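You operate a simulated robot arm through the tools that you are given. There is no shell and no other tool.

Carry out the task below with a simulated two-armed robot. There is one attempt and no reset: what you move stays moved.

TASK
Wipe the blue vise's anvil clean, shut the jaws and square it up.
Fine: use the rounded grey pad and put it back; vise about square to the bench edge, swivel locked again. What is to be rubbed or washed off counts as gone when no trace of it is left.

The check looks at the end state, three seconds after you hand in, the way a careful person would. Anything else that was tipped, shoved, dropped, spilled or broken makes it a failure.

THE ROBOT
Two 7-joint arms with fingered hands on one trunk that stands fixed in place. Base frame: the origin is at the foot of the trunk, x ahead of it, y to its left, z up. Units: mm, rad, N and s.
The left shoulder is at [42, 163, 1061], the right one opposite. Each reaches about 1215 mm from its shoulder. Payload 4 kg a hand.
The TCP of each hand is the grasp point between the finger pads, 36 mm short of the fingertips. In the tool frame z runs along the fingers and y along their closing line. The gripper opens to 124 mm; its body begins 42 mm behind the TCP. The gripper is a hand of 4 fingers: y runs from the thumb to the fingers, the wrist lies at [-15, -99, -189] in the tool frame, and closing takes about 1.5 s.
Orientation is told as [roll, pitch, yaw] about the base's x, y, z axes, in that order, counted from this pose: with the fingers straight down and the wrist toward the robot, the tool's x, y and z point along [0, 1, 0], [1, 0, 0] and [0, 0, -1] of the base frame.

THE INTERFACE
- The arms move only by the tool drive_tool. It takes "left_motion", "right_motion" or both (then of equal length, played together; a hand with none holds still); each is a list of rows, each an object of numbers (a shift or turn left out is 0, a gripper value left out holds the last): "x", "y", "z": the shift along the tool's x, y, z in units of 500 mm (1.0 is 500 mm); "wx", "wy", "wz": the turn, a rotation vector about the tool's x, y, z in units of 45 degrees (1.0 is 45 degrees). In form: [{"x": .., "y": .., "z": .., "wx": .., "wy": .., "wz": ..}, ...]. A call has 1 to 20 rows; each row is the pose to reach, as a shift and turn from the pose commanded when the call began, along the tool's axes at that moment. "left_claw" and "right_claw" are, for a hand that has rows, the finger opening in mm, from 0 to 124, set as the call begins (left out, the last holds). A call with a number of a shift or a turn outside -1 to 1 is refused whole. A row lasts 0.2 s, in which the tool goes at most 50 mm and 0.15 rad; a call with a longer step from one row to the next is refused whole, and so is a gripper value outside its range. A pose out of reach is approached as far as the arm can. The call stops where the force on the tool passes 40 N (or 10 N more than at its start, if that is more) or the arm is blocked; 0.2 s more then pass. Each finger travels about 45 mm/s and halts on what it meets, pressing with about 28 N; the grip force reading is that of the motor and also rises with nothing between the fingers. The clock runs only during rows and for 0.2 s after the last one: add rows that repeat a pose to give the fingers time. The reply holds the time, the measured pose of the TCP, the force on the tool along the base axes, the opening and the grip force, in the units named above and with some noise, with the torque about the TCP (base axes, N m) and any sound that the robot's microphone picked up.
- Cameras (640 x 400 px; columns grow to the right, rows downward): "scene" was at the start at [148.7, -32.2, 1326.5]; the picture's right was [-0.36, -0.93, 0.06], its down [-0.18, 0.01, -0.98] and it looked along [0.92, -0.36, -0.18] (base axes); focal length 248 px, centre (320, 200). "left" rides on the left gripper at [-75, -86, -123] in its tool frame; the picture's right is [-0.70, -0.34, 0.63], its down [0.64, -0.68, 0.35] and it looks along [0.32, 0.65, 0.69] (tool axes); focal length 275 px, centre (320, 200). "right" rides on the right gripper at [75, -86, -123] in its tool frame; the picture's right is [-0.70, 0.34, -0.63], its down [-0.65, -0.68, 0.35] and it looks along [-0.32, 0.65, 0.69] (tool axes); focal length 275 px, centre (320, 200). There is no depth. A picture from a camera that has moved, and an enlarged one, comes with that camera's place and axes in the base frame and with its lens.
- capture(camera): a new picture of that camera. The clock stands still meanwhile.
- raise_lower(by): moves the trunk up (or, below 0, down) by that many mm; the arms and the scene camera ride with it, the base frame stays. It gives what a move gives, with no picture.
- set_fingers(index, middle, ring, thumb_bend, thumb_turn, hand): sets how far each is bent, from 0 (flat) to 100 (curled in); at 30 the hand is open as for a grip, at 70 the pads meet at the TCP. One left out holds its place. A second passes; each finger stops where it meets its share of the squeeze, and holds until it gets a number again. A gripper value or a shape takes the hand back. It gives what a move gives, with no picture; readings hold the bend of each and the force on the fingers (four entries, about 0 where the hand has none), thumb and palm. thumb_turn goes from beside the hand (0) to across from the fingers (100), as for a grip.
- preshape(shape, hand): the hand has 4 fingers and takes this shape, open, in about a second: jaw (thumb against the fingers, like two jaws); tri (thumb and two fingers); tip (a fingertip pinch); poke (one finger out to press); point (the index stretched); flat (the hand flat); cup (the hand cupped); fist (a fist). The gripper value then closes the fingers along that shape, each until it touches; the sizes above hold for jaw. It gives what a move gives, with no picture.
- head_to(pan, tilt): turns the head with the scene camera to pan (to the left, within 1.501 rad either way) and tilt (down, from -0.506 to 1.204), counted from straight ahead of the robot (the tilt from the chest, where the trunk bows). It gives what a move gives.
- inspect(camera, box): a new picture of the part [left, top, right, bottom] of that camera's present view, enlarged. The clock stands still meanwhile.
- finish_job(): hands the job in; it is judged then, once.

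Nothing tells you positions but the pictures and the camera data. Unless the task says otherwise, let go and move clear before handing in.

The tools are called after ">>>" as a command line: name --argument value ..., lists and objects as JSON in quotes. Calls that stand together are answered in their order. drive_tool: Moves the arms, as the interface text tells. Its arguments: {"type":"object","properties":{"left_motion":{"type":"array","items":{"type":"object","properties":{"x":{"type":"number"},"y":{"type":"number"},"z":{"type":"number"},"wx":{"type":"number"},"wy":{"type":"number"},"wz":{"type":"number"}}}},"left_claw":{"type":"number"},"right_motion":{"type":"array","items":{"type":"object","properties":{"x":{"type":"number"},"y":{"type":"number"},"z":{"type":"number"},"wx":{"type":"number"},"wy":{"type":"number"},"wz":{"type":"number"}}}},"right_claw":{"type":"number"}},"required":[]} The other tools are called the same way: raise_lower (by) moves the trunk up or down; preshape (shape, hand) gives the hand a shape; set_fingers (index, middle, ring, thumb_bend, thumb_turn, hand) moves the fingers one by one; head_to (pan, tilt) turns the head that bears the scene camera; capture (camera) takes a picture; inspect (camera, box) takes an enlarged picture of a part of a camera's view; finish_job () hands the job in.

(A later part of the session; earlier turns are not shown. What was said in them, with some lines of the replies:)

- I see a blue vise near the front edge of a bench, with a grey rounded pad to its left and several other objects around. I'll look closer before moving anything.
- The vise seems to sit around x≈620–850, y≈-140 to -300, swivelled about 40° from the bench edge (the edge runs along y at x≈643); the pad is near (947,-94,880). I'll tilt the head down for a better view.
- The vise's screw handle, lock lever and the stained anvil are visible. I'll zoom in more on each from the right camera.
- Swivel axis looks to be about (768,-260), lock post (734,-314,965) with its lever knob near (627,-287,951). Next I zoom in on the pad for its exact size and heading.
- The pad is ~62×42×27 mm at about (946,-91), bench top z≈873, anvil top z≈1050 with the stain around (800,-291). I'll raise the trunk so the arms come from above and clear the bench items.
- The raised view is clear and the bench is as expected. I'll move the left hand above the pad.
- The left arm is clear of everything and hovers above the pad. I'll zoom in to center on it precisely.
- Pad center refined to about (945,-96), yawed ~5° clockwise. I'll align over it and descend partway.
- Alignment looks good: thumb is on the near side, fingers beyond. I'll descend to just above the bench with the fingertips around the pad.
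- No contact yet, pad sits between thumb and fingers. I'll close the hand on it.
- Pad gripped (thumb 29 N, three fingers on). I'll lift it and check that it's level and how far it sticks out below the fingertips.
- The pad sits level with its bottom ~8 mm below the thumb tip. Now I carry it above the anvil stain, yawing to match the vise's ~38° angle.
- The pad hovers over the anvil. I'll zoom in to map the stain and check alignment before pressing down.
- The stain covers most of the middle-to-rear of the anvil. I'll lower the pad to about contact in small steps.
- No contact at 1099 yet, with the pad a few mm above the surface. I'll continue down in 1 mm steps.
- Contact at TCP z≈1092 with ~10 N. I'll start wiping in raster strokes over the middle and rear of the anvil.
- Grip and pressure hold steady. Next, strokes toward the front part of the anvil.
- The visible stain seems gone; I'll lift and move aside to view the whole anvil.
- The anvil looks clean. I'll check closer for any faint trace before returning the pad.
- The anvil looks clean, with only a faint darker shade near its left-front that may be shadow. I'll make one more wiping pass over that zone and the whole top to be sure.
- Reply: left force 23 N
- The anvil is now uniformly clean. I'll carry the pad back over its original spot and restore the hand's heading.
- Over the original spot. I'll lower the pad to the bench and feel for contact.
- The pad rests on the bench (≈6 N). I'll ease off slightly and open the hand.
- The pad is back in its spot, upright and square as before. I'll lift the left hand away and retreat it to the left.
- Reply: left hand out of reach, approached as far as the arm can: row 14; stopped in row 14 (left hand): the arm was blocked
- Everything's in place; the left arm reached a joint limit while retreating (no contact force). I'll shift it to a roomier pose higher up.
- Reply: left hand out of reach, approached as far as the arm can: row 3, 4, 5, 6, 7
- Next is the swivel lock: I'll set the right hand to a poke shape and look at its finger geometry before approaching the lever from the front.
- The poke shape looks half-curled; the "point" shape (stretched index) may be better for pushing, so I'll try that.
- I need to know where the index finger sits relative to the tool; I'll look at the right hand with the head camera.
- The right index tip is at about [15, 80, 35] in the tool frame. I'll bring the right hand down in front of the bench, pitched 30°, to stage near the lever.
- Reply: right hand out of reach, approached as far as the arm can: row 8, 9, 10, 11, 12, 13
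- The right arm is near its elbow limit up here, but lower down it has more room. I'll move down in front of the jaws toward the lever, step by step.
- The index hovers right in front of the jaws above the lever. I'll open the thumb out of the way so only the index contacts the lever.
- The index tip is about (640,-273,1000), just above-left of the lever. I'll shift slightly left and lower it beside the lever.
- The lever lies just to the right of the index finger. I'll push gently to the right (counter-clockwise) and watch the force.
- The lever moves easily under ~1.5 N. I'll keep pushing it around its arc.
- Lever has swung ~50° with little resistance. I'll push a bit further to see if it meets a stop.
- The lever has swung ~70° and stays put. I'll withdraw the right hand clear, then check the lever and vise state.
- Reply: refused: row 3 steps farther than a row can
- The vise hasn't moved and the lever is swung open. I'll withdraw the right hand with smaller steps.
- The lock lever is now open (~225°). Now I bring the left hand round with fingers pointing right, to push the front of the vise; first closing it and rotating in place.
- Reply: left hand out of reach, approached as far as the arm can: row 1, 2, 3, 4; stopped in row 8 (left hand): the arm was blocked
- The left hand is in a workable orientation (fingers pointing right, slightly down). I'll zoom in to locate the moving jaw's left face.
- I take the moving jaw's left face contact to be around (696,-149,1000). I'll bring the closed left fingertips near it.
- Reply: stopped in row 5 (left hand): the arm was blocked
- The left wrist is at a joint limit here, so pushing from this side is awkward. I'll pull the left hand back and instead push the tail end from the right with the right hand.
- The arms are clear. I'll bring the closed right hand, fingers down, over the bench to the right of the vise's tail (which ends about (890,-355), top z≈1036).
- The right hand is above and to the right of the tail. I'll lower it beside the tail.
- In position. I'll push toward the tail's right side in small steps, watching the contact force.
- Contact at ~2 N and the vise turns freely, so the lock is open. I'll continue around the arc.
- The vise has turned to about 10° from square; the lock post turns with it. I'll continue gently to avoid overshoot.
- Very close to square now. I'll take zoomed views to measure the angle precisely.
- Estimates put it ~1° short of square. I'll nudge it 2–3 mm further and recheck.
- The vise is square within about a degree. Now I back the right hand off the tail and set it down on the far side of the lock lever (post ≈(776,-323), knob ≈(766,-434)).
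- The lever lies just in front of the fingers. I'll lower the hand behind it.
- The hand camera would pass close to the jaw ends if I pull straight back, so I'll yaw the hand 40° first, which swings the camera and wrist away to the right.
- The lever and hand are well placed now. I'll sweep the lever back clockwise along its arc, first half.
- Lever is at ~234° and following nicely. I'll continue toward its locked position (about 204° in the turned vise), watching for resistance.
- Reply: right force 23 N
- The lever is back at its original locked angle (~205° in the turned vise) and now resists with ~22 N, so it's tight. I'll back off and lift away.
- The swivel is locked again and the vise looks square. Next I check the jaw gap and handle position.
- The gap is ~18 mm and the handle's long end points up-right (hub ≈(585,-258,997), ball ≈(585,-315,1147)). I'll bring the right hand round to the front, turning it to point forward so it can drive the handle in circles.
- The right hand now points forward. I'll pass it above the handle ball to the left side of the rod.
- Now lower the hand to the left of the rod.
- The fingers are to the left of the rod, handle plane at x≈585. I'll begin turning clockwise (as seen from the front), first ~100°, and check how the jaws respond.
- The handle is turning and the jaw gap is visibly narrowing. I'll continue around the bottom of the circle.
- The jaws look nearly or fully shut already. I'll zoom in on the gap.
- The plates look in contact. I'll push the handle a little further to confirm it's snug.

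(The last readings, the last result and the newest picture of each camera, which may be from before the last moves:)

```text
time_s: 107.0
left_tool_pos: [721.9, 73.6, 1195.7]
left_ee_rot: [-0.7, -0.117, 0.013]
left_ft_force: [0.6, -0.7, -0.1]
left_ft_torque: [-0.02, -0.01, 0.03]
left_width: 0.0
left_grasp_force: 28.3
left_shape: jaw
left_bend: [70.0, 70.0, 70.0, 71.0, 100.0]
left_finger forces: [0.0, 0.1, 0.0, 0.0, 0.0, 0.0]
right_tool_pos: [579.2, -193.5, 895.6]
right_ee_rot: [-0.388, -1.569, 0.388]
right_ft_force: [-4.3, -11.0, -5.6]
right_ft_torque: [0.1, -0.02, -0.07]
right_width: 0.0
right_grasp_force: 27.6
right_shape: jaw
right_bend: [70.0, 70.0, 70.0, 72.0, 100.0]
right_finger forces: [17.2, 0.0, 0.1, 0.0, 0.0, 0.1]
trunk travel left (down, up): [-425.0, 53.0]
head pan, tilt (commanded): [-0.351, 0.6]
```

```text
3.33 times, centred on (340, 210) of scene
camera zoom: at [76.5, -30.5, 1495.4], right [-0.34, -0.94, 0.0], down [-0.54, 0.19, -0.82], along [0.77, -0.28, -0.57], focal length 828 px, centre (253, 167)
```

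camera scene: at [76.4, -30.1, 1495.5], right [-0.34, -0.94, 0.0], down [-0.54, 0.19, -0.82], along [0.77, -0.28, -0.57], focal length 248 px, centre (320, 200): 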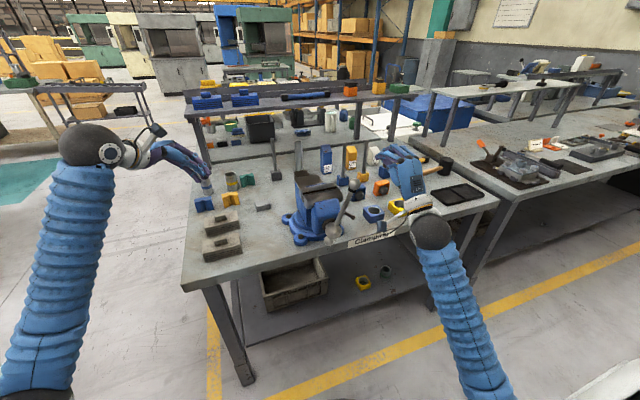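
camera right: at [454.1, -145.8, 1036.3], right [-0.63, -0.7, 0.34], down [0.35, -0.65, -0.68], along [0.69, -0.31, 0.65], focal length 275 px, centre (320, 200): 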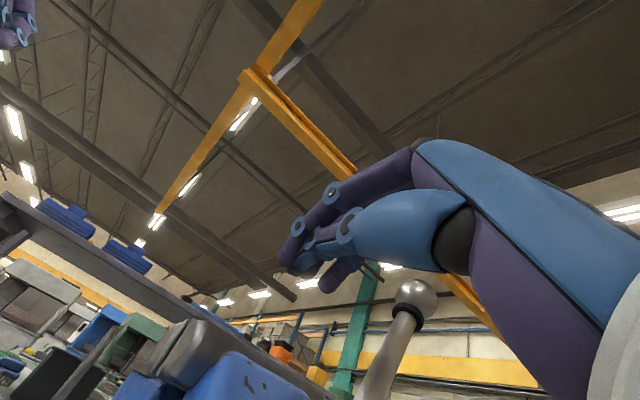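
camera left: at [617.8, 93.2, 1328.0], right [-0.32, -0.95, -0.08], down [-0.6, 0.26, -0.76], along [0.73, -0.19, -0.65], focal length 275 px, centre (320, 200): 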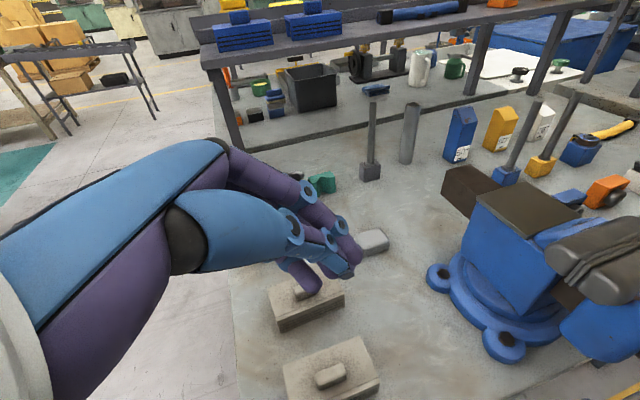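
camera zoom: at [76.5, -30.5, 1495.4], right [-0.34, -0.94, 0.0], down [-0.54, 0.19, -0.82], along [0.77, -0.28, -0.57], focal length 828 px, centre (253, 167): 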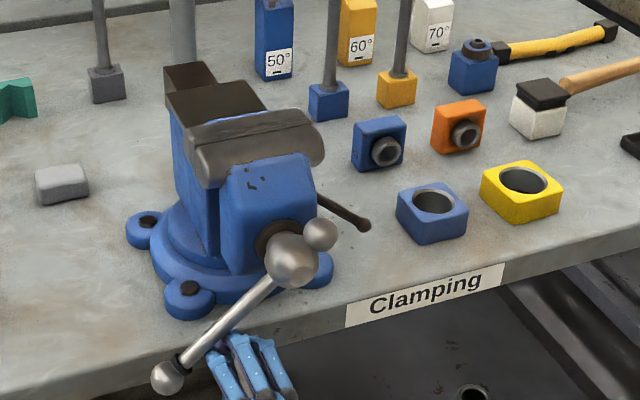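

The handle still creeps at ~13 N while the jaws no longer move. I'll keep pushing a bit to see whether it firms up.

>>> drive_tool --right_motion '[{"x": 0.01, "y": 0.007}, {"x": 0.02, "y": 0.015}, {"x": 0.03, "y": 0.024}, {"x": 0.038, "y": 0.034}, {"x": 0.038, "y": 0.034}]'

>>> inspect --camera "scene" --box '[295, 170, 345, 200]'

>>> inspect --camera "scene" --box '[260, 150, 420, 270]'

```text
time_s: 108.2
left_tool_pos: [722.6, 73.1, 1196.9]
left_ee_rot: [-0.7, -0.117, 0.013]
left_ft_force: [-0.8, -0.3, 0.4]
left_ft_torque: [-0.04, -0.03, 0.01]
left_width: 0.0
left_grasp_force: 27.9
left_shape: jaw
left_bend: [70.0, 70.0, 70.0, 71.0, 100.0]
left_finger forces: [0.1, 0.0, 0.0, 0.0, 0.0, 0.0]
right_tool_pos: [579.7, -178.9, 907.5]
right_ee_rot: [-1.336, -1.546, 1.342]
right_ft_force: [-4.7, -10.5, -12.5]
right_ft_torque: [0.26, 0.1, -0.11]
right_width: 0.0
right_grasp_force: 28.3
right_shape: jaw
right_bend: [70.0, 70.0, 70.0, 72.0, 100.0]
right_finger forces: [10.8, 9.6, 0.0, 0.1, 0.0, 0.1]
trunk travel left (down, up): [-425.0, 53.0]
head pan, tilt (commanded): [-0.351, 0.6]
```

```text
12.80 times, centred on (320, 185) of scene
camera zoom: at [77.0, -30.6, 1495.2], right [-0.34, -0.94, 0.0], down [-0.54, 0.19, -0.82], along [0.77, -0.28, -0.57], focal length 3179 px, centre (320, 392)
```

zoom: 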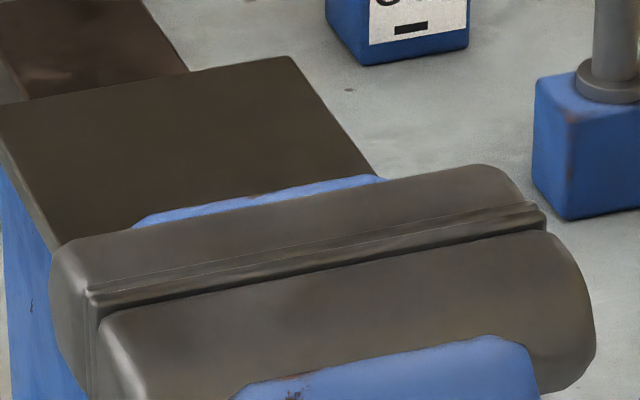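

```text
3.33 times, centred on (340, 210) of scene
camera zoom: at [77.0, -30.6, 1495.2], right [-0.34, -0.94, 0.0], down [-0.54, 0.19, -0.82], along [0.77, -0.28, -0.57], focal length 828 px, centre (253, 167)
```

zoom: 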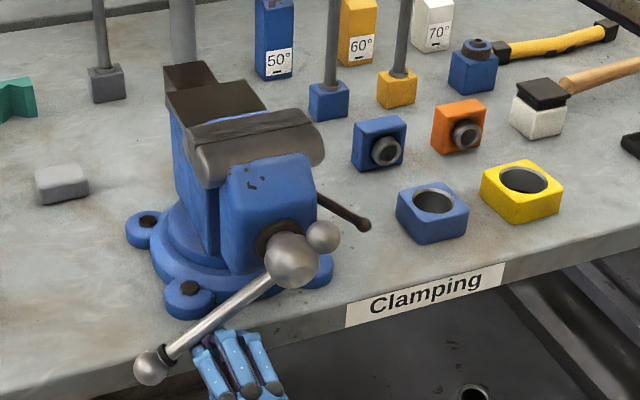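

The jaws are shut and the screw is snug (≈17 N on the handle). I'll release the handle, backing away down-right and then toward the robot.

>>> drive_tool --right_motion '[{"x": -0.03, "y": -0.02}, {"x": -0.08, "y": -0.05}, {"x": -0.1, "y": -0.06, "z": -0.06}, {"x": -0.12, "y": -0.06, "z": -0.14}, {"x": -0.18, "y": -0.04, "z": -0.19}, {"x": -0.26, "y": 0.0, "z": -0.19}, {"x": -0.34, "y": 0.04, "z": -0.19}, {"x": -0.42, "y": 0.09, "z": -0.19}, {"x": -0.5, "y": 0.14, "z": -0.17}, {"x": -0.5, "y": 0.14, "z": -0.17}]'

>>> capture --camera "scene"

>>> inspect --camera "scene" --box '[260, 150, 420, 270]'

>>> inspect --camera "scene" --box '[295, 170, 345, 200]'

```text
time_s: 110.4
left_tool_pos: [720.9, 74.2, 1197.7]
left_ee_rot: [-0.703, -0.119, 0.015]
left_ft_force: [-0.5, -0.2, 0.7]
left_ft_torque: [-0.03, 0.0, -0.05]
left_width: 0.2
left_grasp_force: 27.7
left_shape: jaw
left_bend: [70.0, 70.0, 70.0, 71.0, 100.0]
left_finger forces: [0.0, 0.0, 0.0, 0.0, 0.0, 0.0]
right_tool_pos: [496.3, -422.4, 984.1]
right_ee_rot: [-0.737, -1.569, 0.739]
right_ft_force: [-0.3, -0.6, -0.2]
right_ft_torque: [-0.04, 0.03, -0.02]
right_width: 0.1
right_grasp_force: 28.0
right_shape: jaw
right_bend: [70.0, 70.0, 70.0, 72.0, 100.0]
right_finger forces: [0.0, 0.0, 0.1, 0.0, 0.0, 0.0]
trunk travel left (down, up): [-425.0, 53.0]
head pan, tilt (commanded): [-0.351, 0.6]
```

```text
taken
camera scene: at [76.0, -28.8, 1495.5], right [-0.34, -0.94, 0.0], down [-0.54, 0.19, -0.82], along [0.77, -0.28, -0.57], focal length 248 px, centre (320, 200)
```

scene: 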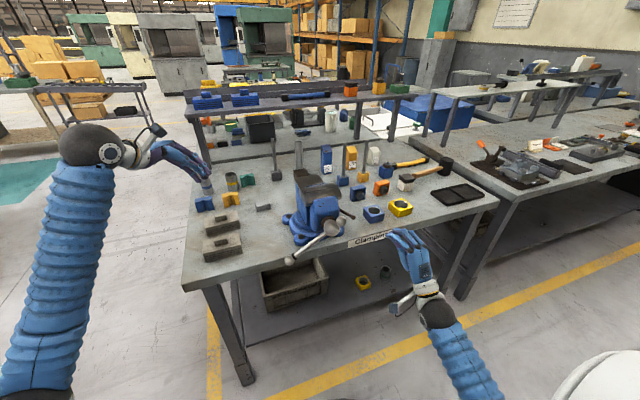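

```text
3.33 times, centred on (340, 210) of scene
camera zoom: at [76.0, -28.8, 1495.5], right [-0.34, -0.94, 0.0], down [-0.54, 0.19, -0.82], along [0.77, -0.28, -0.57], focal length 828 px, centre (253, 167)
```

zoom: 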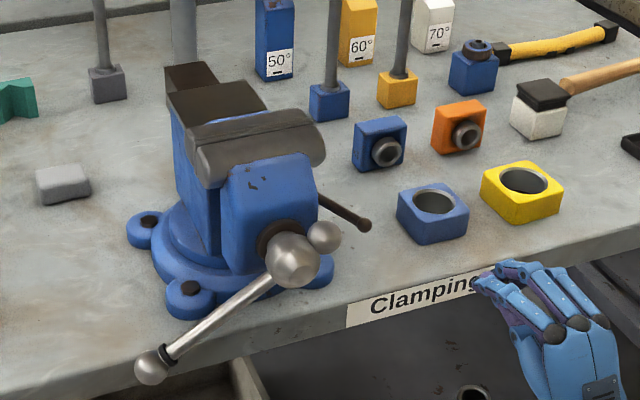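

```text
12.80 times, centred on (320, 185) of scene
camera zoom: at [76.0, -28.8, 1495.5], right [-0.34, -0.94, 0.0], down [-0.54, 0.19, -0.82], along [0.77, -0.28, -0.57], focal length 3179 px, centre (320, 392)
```

zoom: 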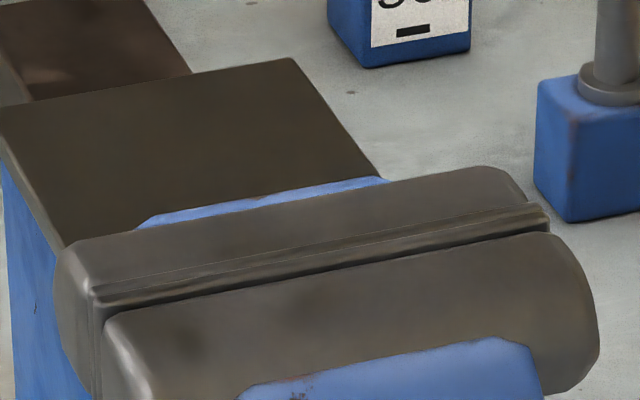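

Jaws are closed and the handle rests. I'll lift the right hand up and turn it back so its camera can check the vise from above.

>>> drive_tool --right_motion '[{"x": -0.01, "y": 0.04, "z": 0.005, "wx": 0.17}, {"x": -0.02, "y": 0.09, "z": 0.01, "wx": 0.34}, {"x": -0.03, "y": 0.13, "z": 0.02, "wx": 0.51}, {"x": -0.04, "y": 0.18, "z": 0.03, "wx": 0.68}, {"x": -0.05, "y": 0.22, "z": 0.035, "wx": 0.85}, {"x": -0.06, "y": 0.26, "z": 0.04, "wx": 1.0}, {"x": -0.06, "y": 0.26, "z": 0.04, "wx": 1.0}]'

>>> drive_tool --right_motion '[{"y": 0.04, "z": -0.03, "wx": 0.17}, {"y": 0.08, "z": -0.06, "wx": 0.34}, {"y": 0.12, "z": -0.09, "wx": 0.51}, {"y": 0.16, "z": -0.12, "wx": 0.68}, {"y": 0.2, "z": -0.15, "wx": 0.85}, {"y": 0.24, "z": -0.184, "wx": 1.0}, {"y": 0.24, "z": -0.184, "wx": 1.0}]'

>>> capture --camera "right"

```text
time_s: 112.0
left_tool_pos: [720.6, 74.3, 1196.6]
left_ee_rot: [-0.7, -0.118, 0.013]
left_ft_force: [-0.9, -0.8, -0.6]
left_ft_torque: [0.0, 0.05, 0.02]
left_width: 0.0
left_grasp_force: 28.4
left_shape: jaw
left_bend: [70.0, 70.0, 70.0, 71.0, 100.0]
left_finger forces: [0.0, 0.0, 0.0, 0.1, 0.0, 0.0]
right_tool_pos: [514.1, -452.5, 1113.2]
right_ee_rot: [-0.002, -0.783, 0.002]
right_ft_force: [-0.6, 0.4, 0.7]
right_ft_torque: [0.02, -0.02, -0.02]
right_width: 0.0
right_grasp_force: 28.2
right_shape: jaw
right_bend: [70.0, 70.0, 70.0, 73.0, 100.0]
right_finger forces: [0.0, 0.1, 0.0, 0.1, 0.0, 0.0]
trunk travel left (down, up): [-425.0, 53.0]
head pan, tilt (commanded): [-0.351, 0.6]
```

```text
time_s: 113.6
left_tool_pos: [720.4, 73.2, 1196.4]
left_ee_rot: [-0.7, -0.119, 0.014]
left_ft_force: [0.5, -0.2, 0.1]
left_ft_torque: [-0.01, -0.04, -0.01]
left_width: 0.0
left_grasp_force: 27.6
left_shape: jaw
left_bend: [70.0, 70.0, 70.0, 71.0, 100.0]
left_finger forces: [0.1, 0.1, 0.1, 0.0, 0.0, 0.1]
right_tool_pos: [531.7, -451.4, 1261.9]
right_ee_rot: [-0.002, 0.001, 0.001]
right_ft_force: [0.9, 0.7, 0.3]
right_ft_torque: [-0.02, -0.01, 0.01]
right_width: 0.0
right_grasp_force: 28.1
right_shape: jaw
right_bend: [70.0, 70.0, 70.0, 73.0, 100.0]
right_finger forces: [0.0, 0.1, 0.1, 0.0, 0.1, 0.0]
trunk travel left (down, up): [-425.0, 53.0]
head pan, tilt (commanded): [-0.351, 0.6]
```

```text
taken
camera right: at [447.7, -376.7, 1384.3], right [0.34, -0.69, 0.63], down [-0.68, -0.65, -0.34], along [0.65, -0.32, -0.69], focal length 275 px, centre (320, 200)
```

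right: 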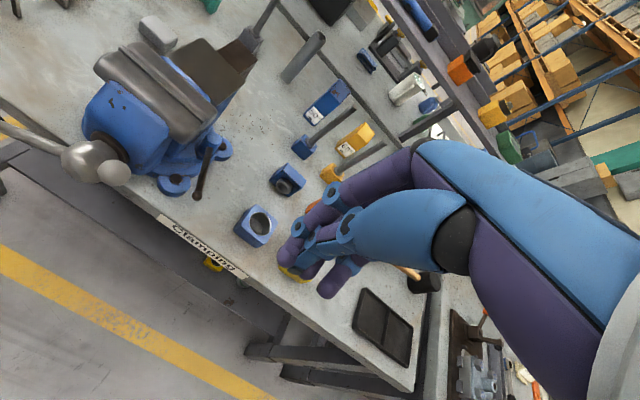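

>>> inspect --camera "right" --box '[90, 30, 260, 150]'

>>> inspect --camera "right" --box '[20, 0, 280, 210]'

>>> inspect --camera "right" --box '[140, 120, 260, 210]'

```text
3.33 times, centred on (175, 90) of right
camera zoom: at [447.7, -376.7, 1384.3], right [0.34, -0.69, 0.63], down [-0.68, -0.65, -0.34], along [0.65, -0.32, -0.69], focal length 918 px, centre (803, 567)
```

zoom: 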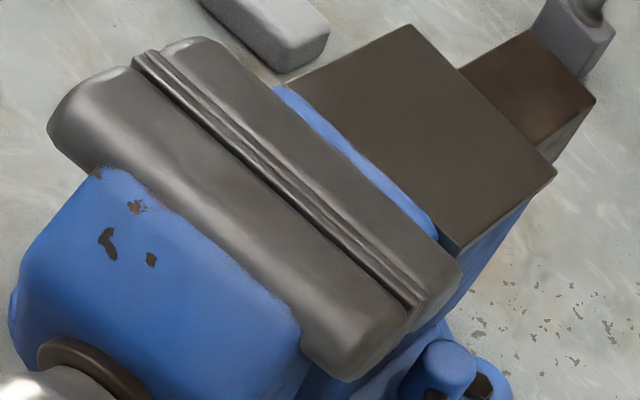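

```text
1.90 times, centred on (150, 105) of right
camera zoom: at [447.7, -376.7, 1384.3], right [0.34, -0.69, 0.63], down [-0.68, -0.65, -0.34], along [0.65, -0.32, -0.69], focal length 524 px, centre (644, 381)
```

zoom: 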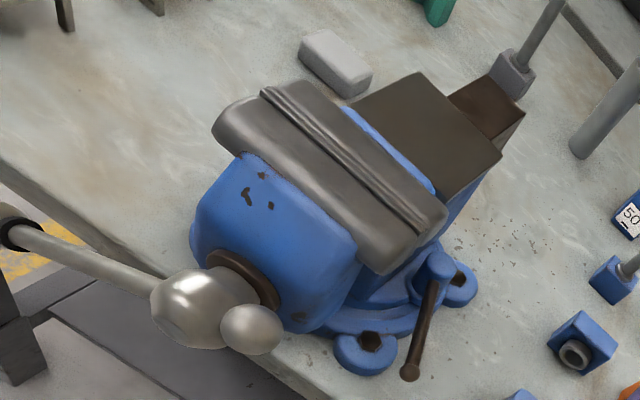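

```text
4.44 times, centred on (200, 165) of right
camera zoom: at [447.7, -376.7, 1384.3], right [0.34, -0.69, 0.63], down [-0.68, -0.65, -0.34], along [0.65, -0.32, -0.69], focal length 1224 px, centre (853, 356)
```

zoom: 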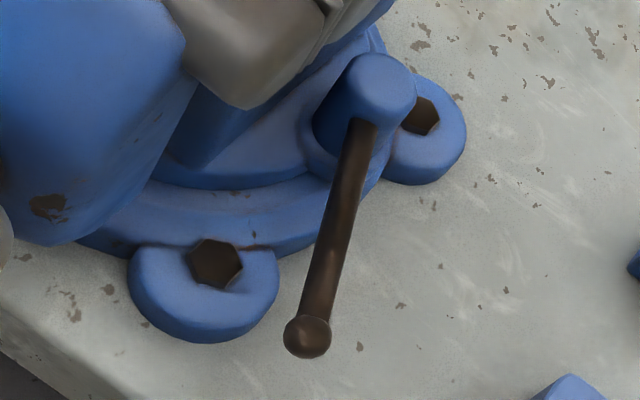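

The jaw plates meet, the lever is in its locked position, and the anvil is clean. I'll measure squareness more precisely against the bench edge.

>>> inspect --camera "right" --box '[0, 60, 80, 120]'

>>> inspect --camera "right" --box '[230, 240, 310, 300]'

>>> inspect --camera "right" --box '[110, 30, 190, 90]'

>>> inspect --camera "right" --box '[170, 80, 250, 140]'

```text
6.67 times, centred on (40, 90) of right
camera zoom: at [447.7, -376.7, 1384.3], right [0.34, -0.69, 0.63], down [-0.68, -0.65, -0.34], along [0.65, -0.32, -0.69], focal length 1835 px, centre (2187, 933)
```

zoom: 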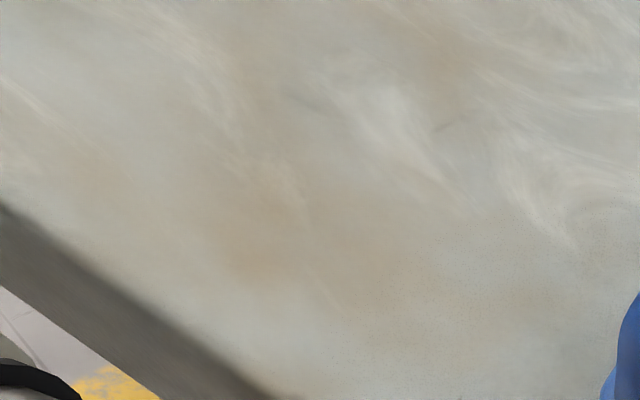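

```text
6.67 times, centred on (270, 270) of right
camera zoom: at [447.7, -376.7, 1384.3], right [0.34, -0.69, 0.63], down [-0.68, -0.65, -0.34], along [0.65, -0.32, -0.69], focal length 1835 px, centre (653, -267)
```

zoom: 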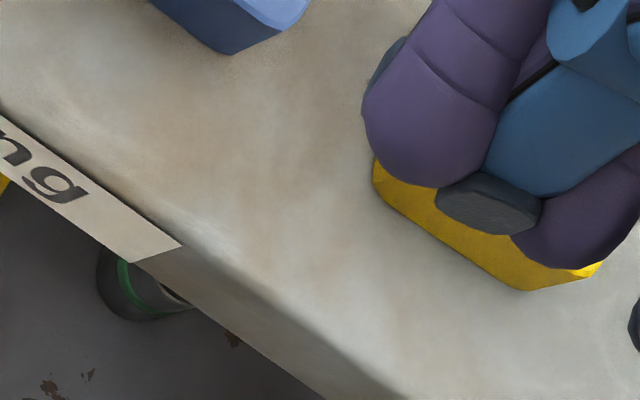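

```text
6.67 times, centred on (150, 60) of right
camera zoom: at [447.7, -376.7, 1384.3], right [0.34, -0.69, 0.63], down [-0.68, -0.65, -0.34], along [0.65, -0.32, -0.69], focal length 1835 px, centre (1453, 1133)
```

zoom: 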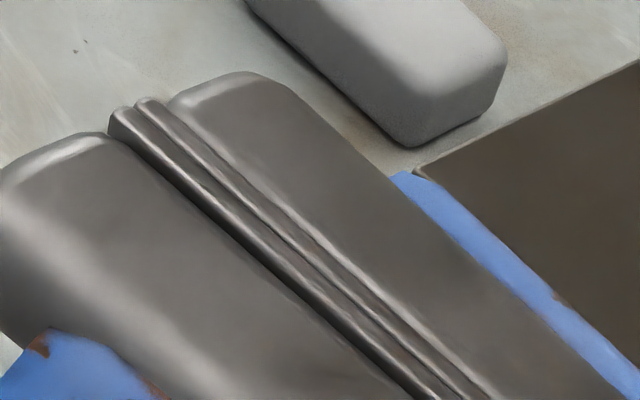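

```text
6.67 times, centred on (210, 110) of right
camera zoom: at [447.7, -376.7, 1384.3], right [0.34, -0.69, 0.63], down [-0.68, -0.65, -0.34], along [0.65, -0.32, -0.69], focal length 1835 px, centre (1053, 800)
```

zoom: 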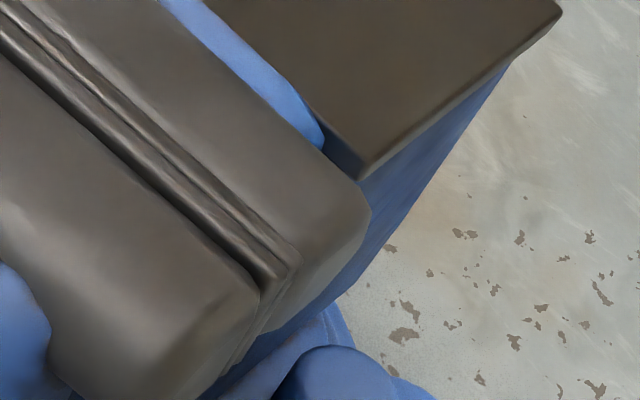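

The vise measures within about 1° of square, jaws shut, lever back at its locked angle. A last look at the pad and surrounding items before handing in.

>>> inspect --camera "scene" --box '[180, 130, 400, 270]'

>>> inspect --camera "scene" --box '[320, 110, 520, 240]'

>>> inspect --camera "right" --box '[175, 35, 255, 95]'

```text
2.86 times, centred on (290, 200) of scene
camera zoom: at [74.6, -29.3, 1495.6], right [-0.34, -0.94, 0.0], down [-0.54, 0.19, -0.82], along [0.77, -0.28, -0.57], focal length 710 px, centre (406, 200)
```

zoom: 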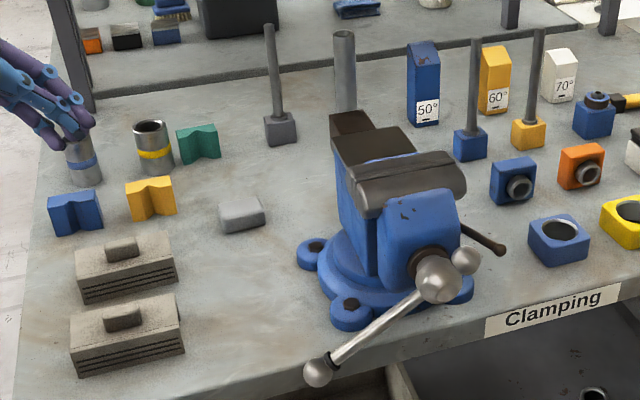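

```text
3.08 times, centred on (420, 175) of scene
camera zoom: at [74.6, -29.3, 1495.6], right [-0.34, -0.94, 0.0], down [-0.54, 0.19, -0.82], along [0.77, -0.28, -0.57], focal length 764 px, centre (12, 277)
```

zoom: 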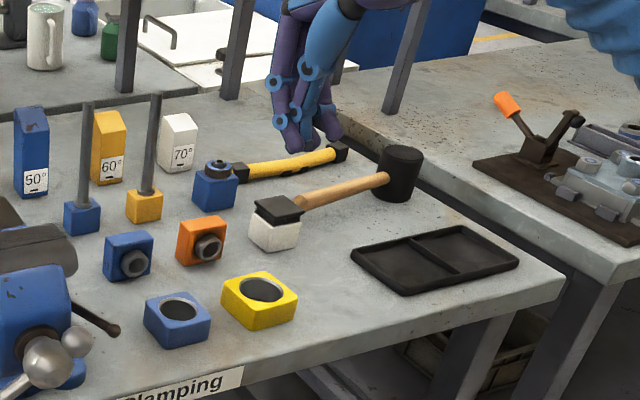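

```text
6.67 times, centred on (215, 65) of right
camera zoom: at [447.7, -376.7, 1384.3], right [0.34, -0.69, 0.63], down [-0.68, -0.65, -0.34], along [0.65, -0.32, -0.69], focal length 1835 px, centre (1020, 1100)
```

zoom: 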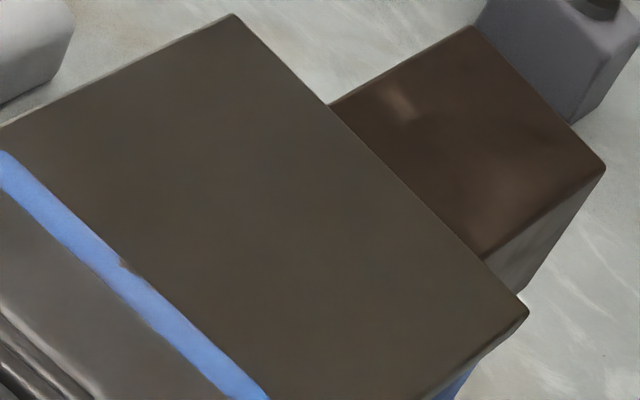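

Everything checks out: the anvil is clean, the jaws are shut, the vise is square with the lever locked, and the pad is back in place. Nothing else has moved and both hands are clear, so I'm handing in.

>>> finish_job

```text
The job is handed in.
```

I've handed the job in with every part of it done. These are the end-state checks I made from the cameras beforehand:

- **Anvil:** I wiped it with the grey pad in two passes, and no trace of the stain showed in close-up views from two cameras.
- **Pad:** It is back on its original spot, upright and at about its original angle.
- **Squareness:** I turned the vise about 39°. It measured within about 1° of square to the bench edge.
- **Swivel lock:** The lever is back at its original locked angle. It pushed back with about 22 N there, so I take it as tight.
- **Jaws:** They are shut with the plates touching. The handle took about 17 N at the end and has been left pointing down and to the left.

Nothing else on the bench looked tipped or shifted, and both hands were clear when I handed in.
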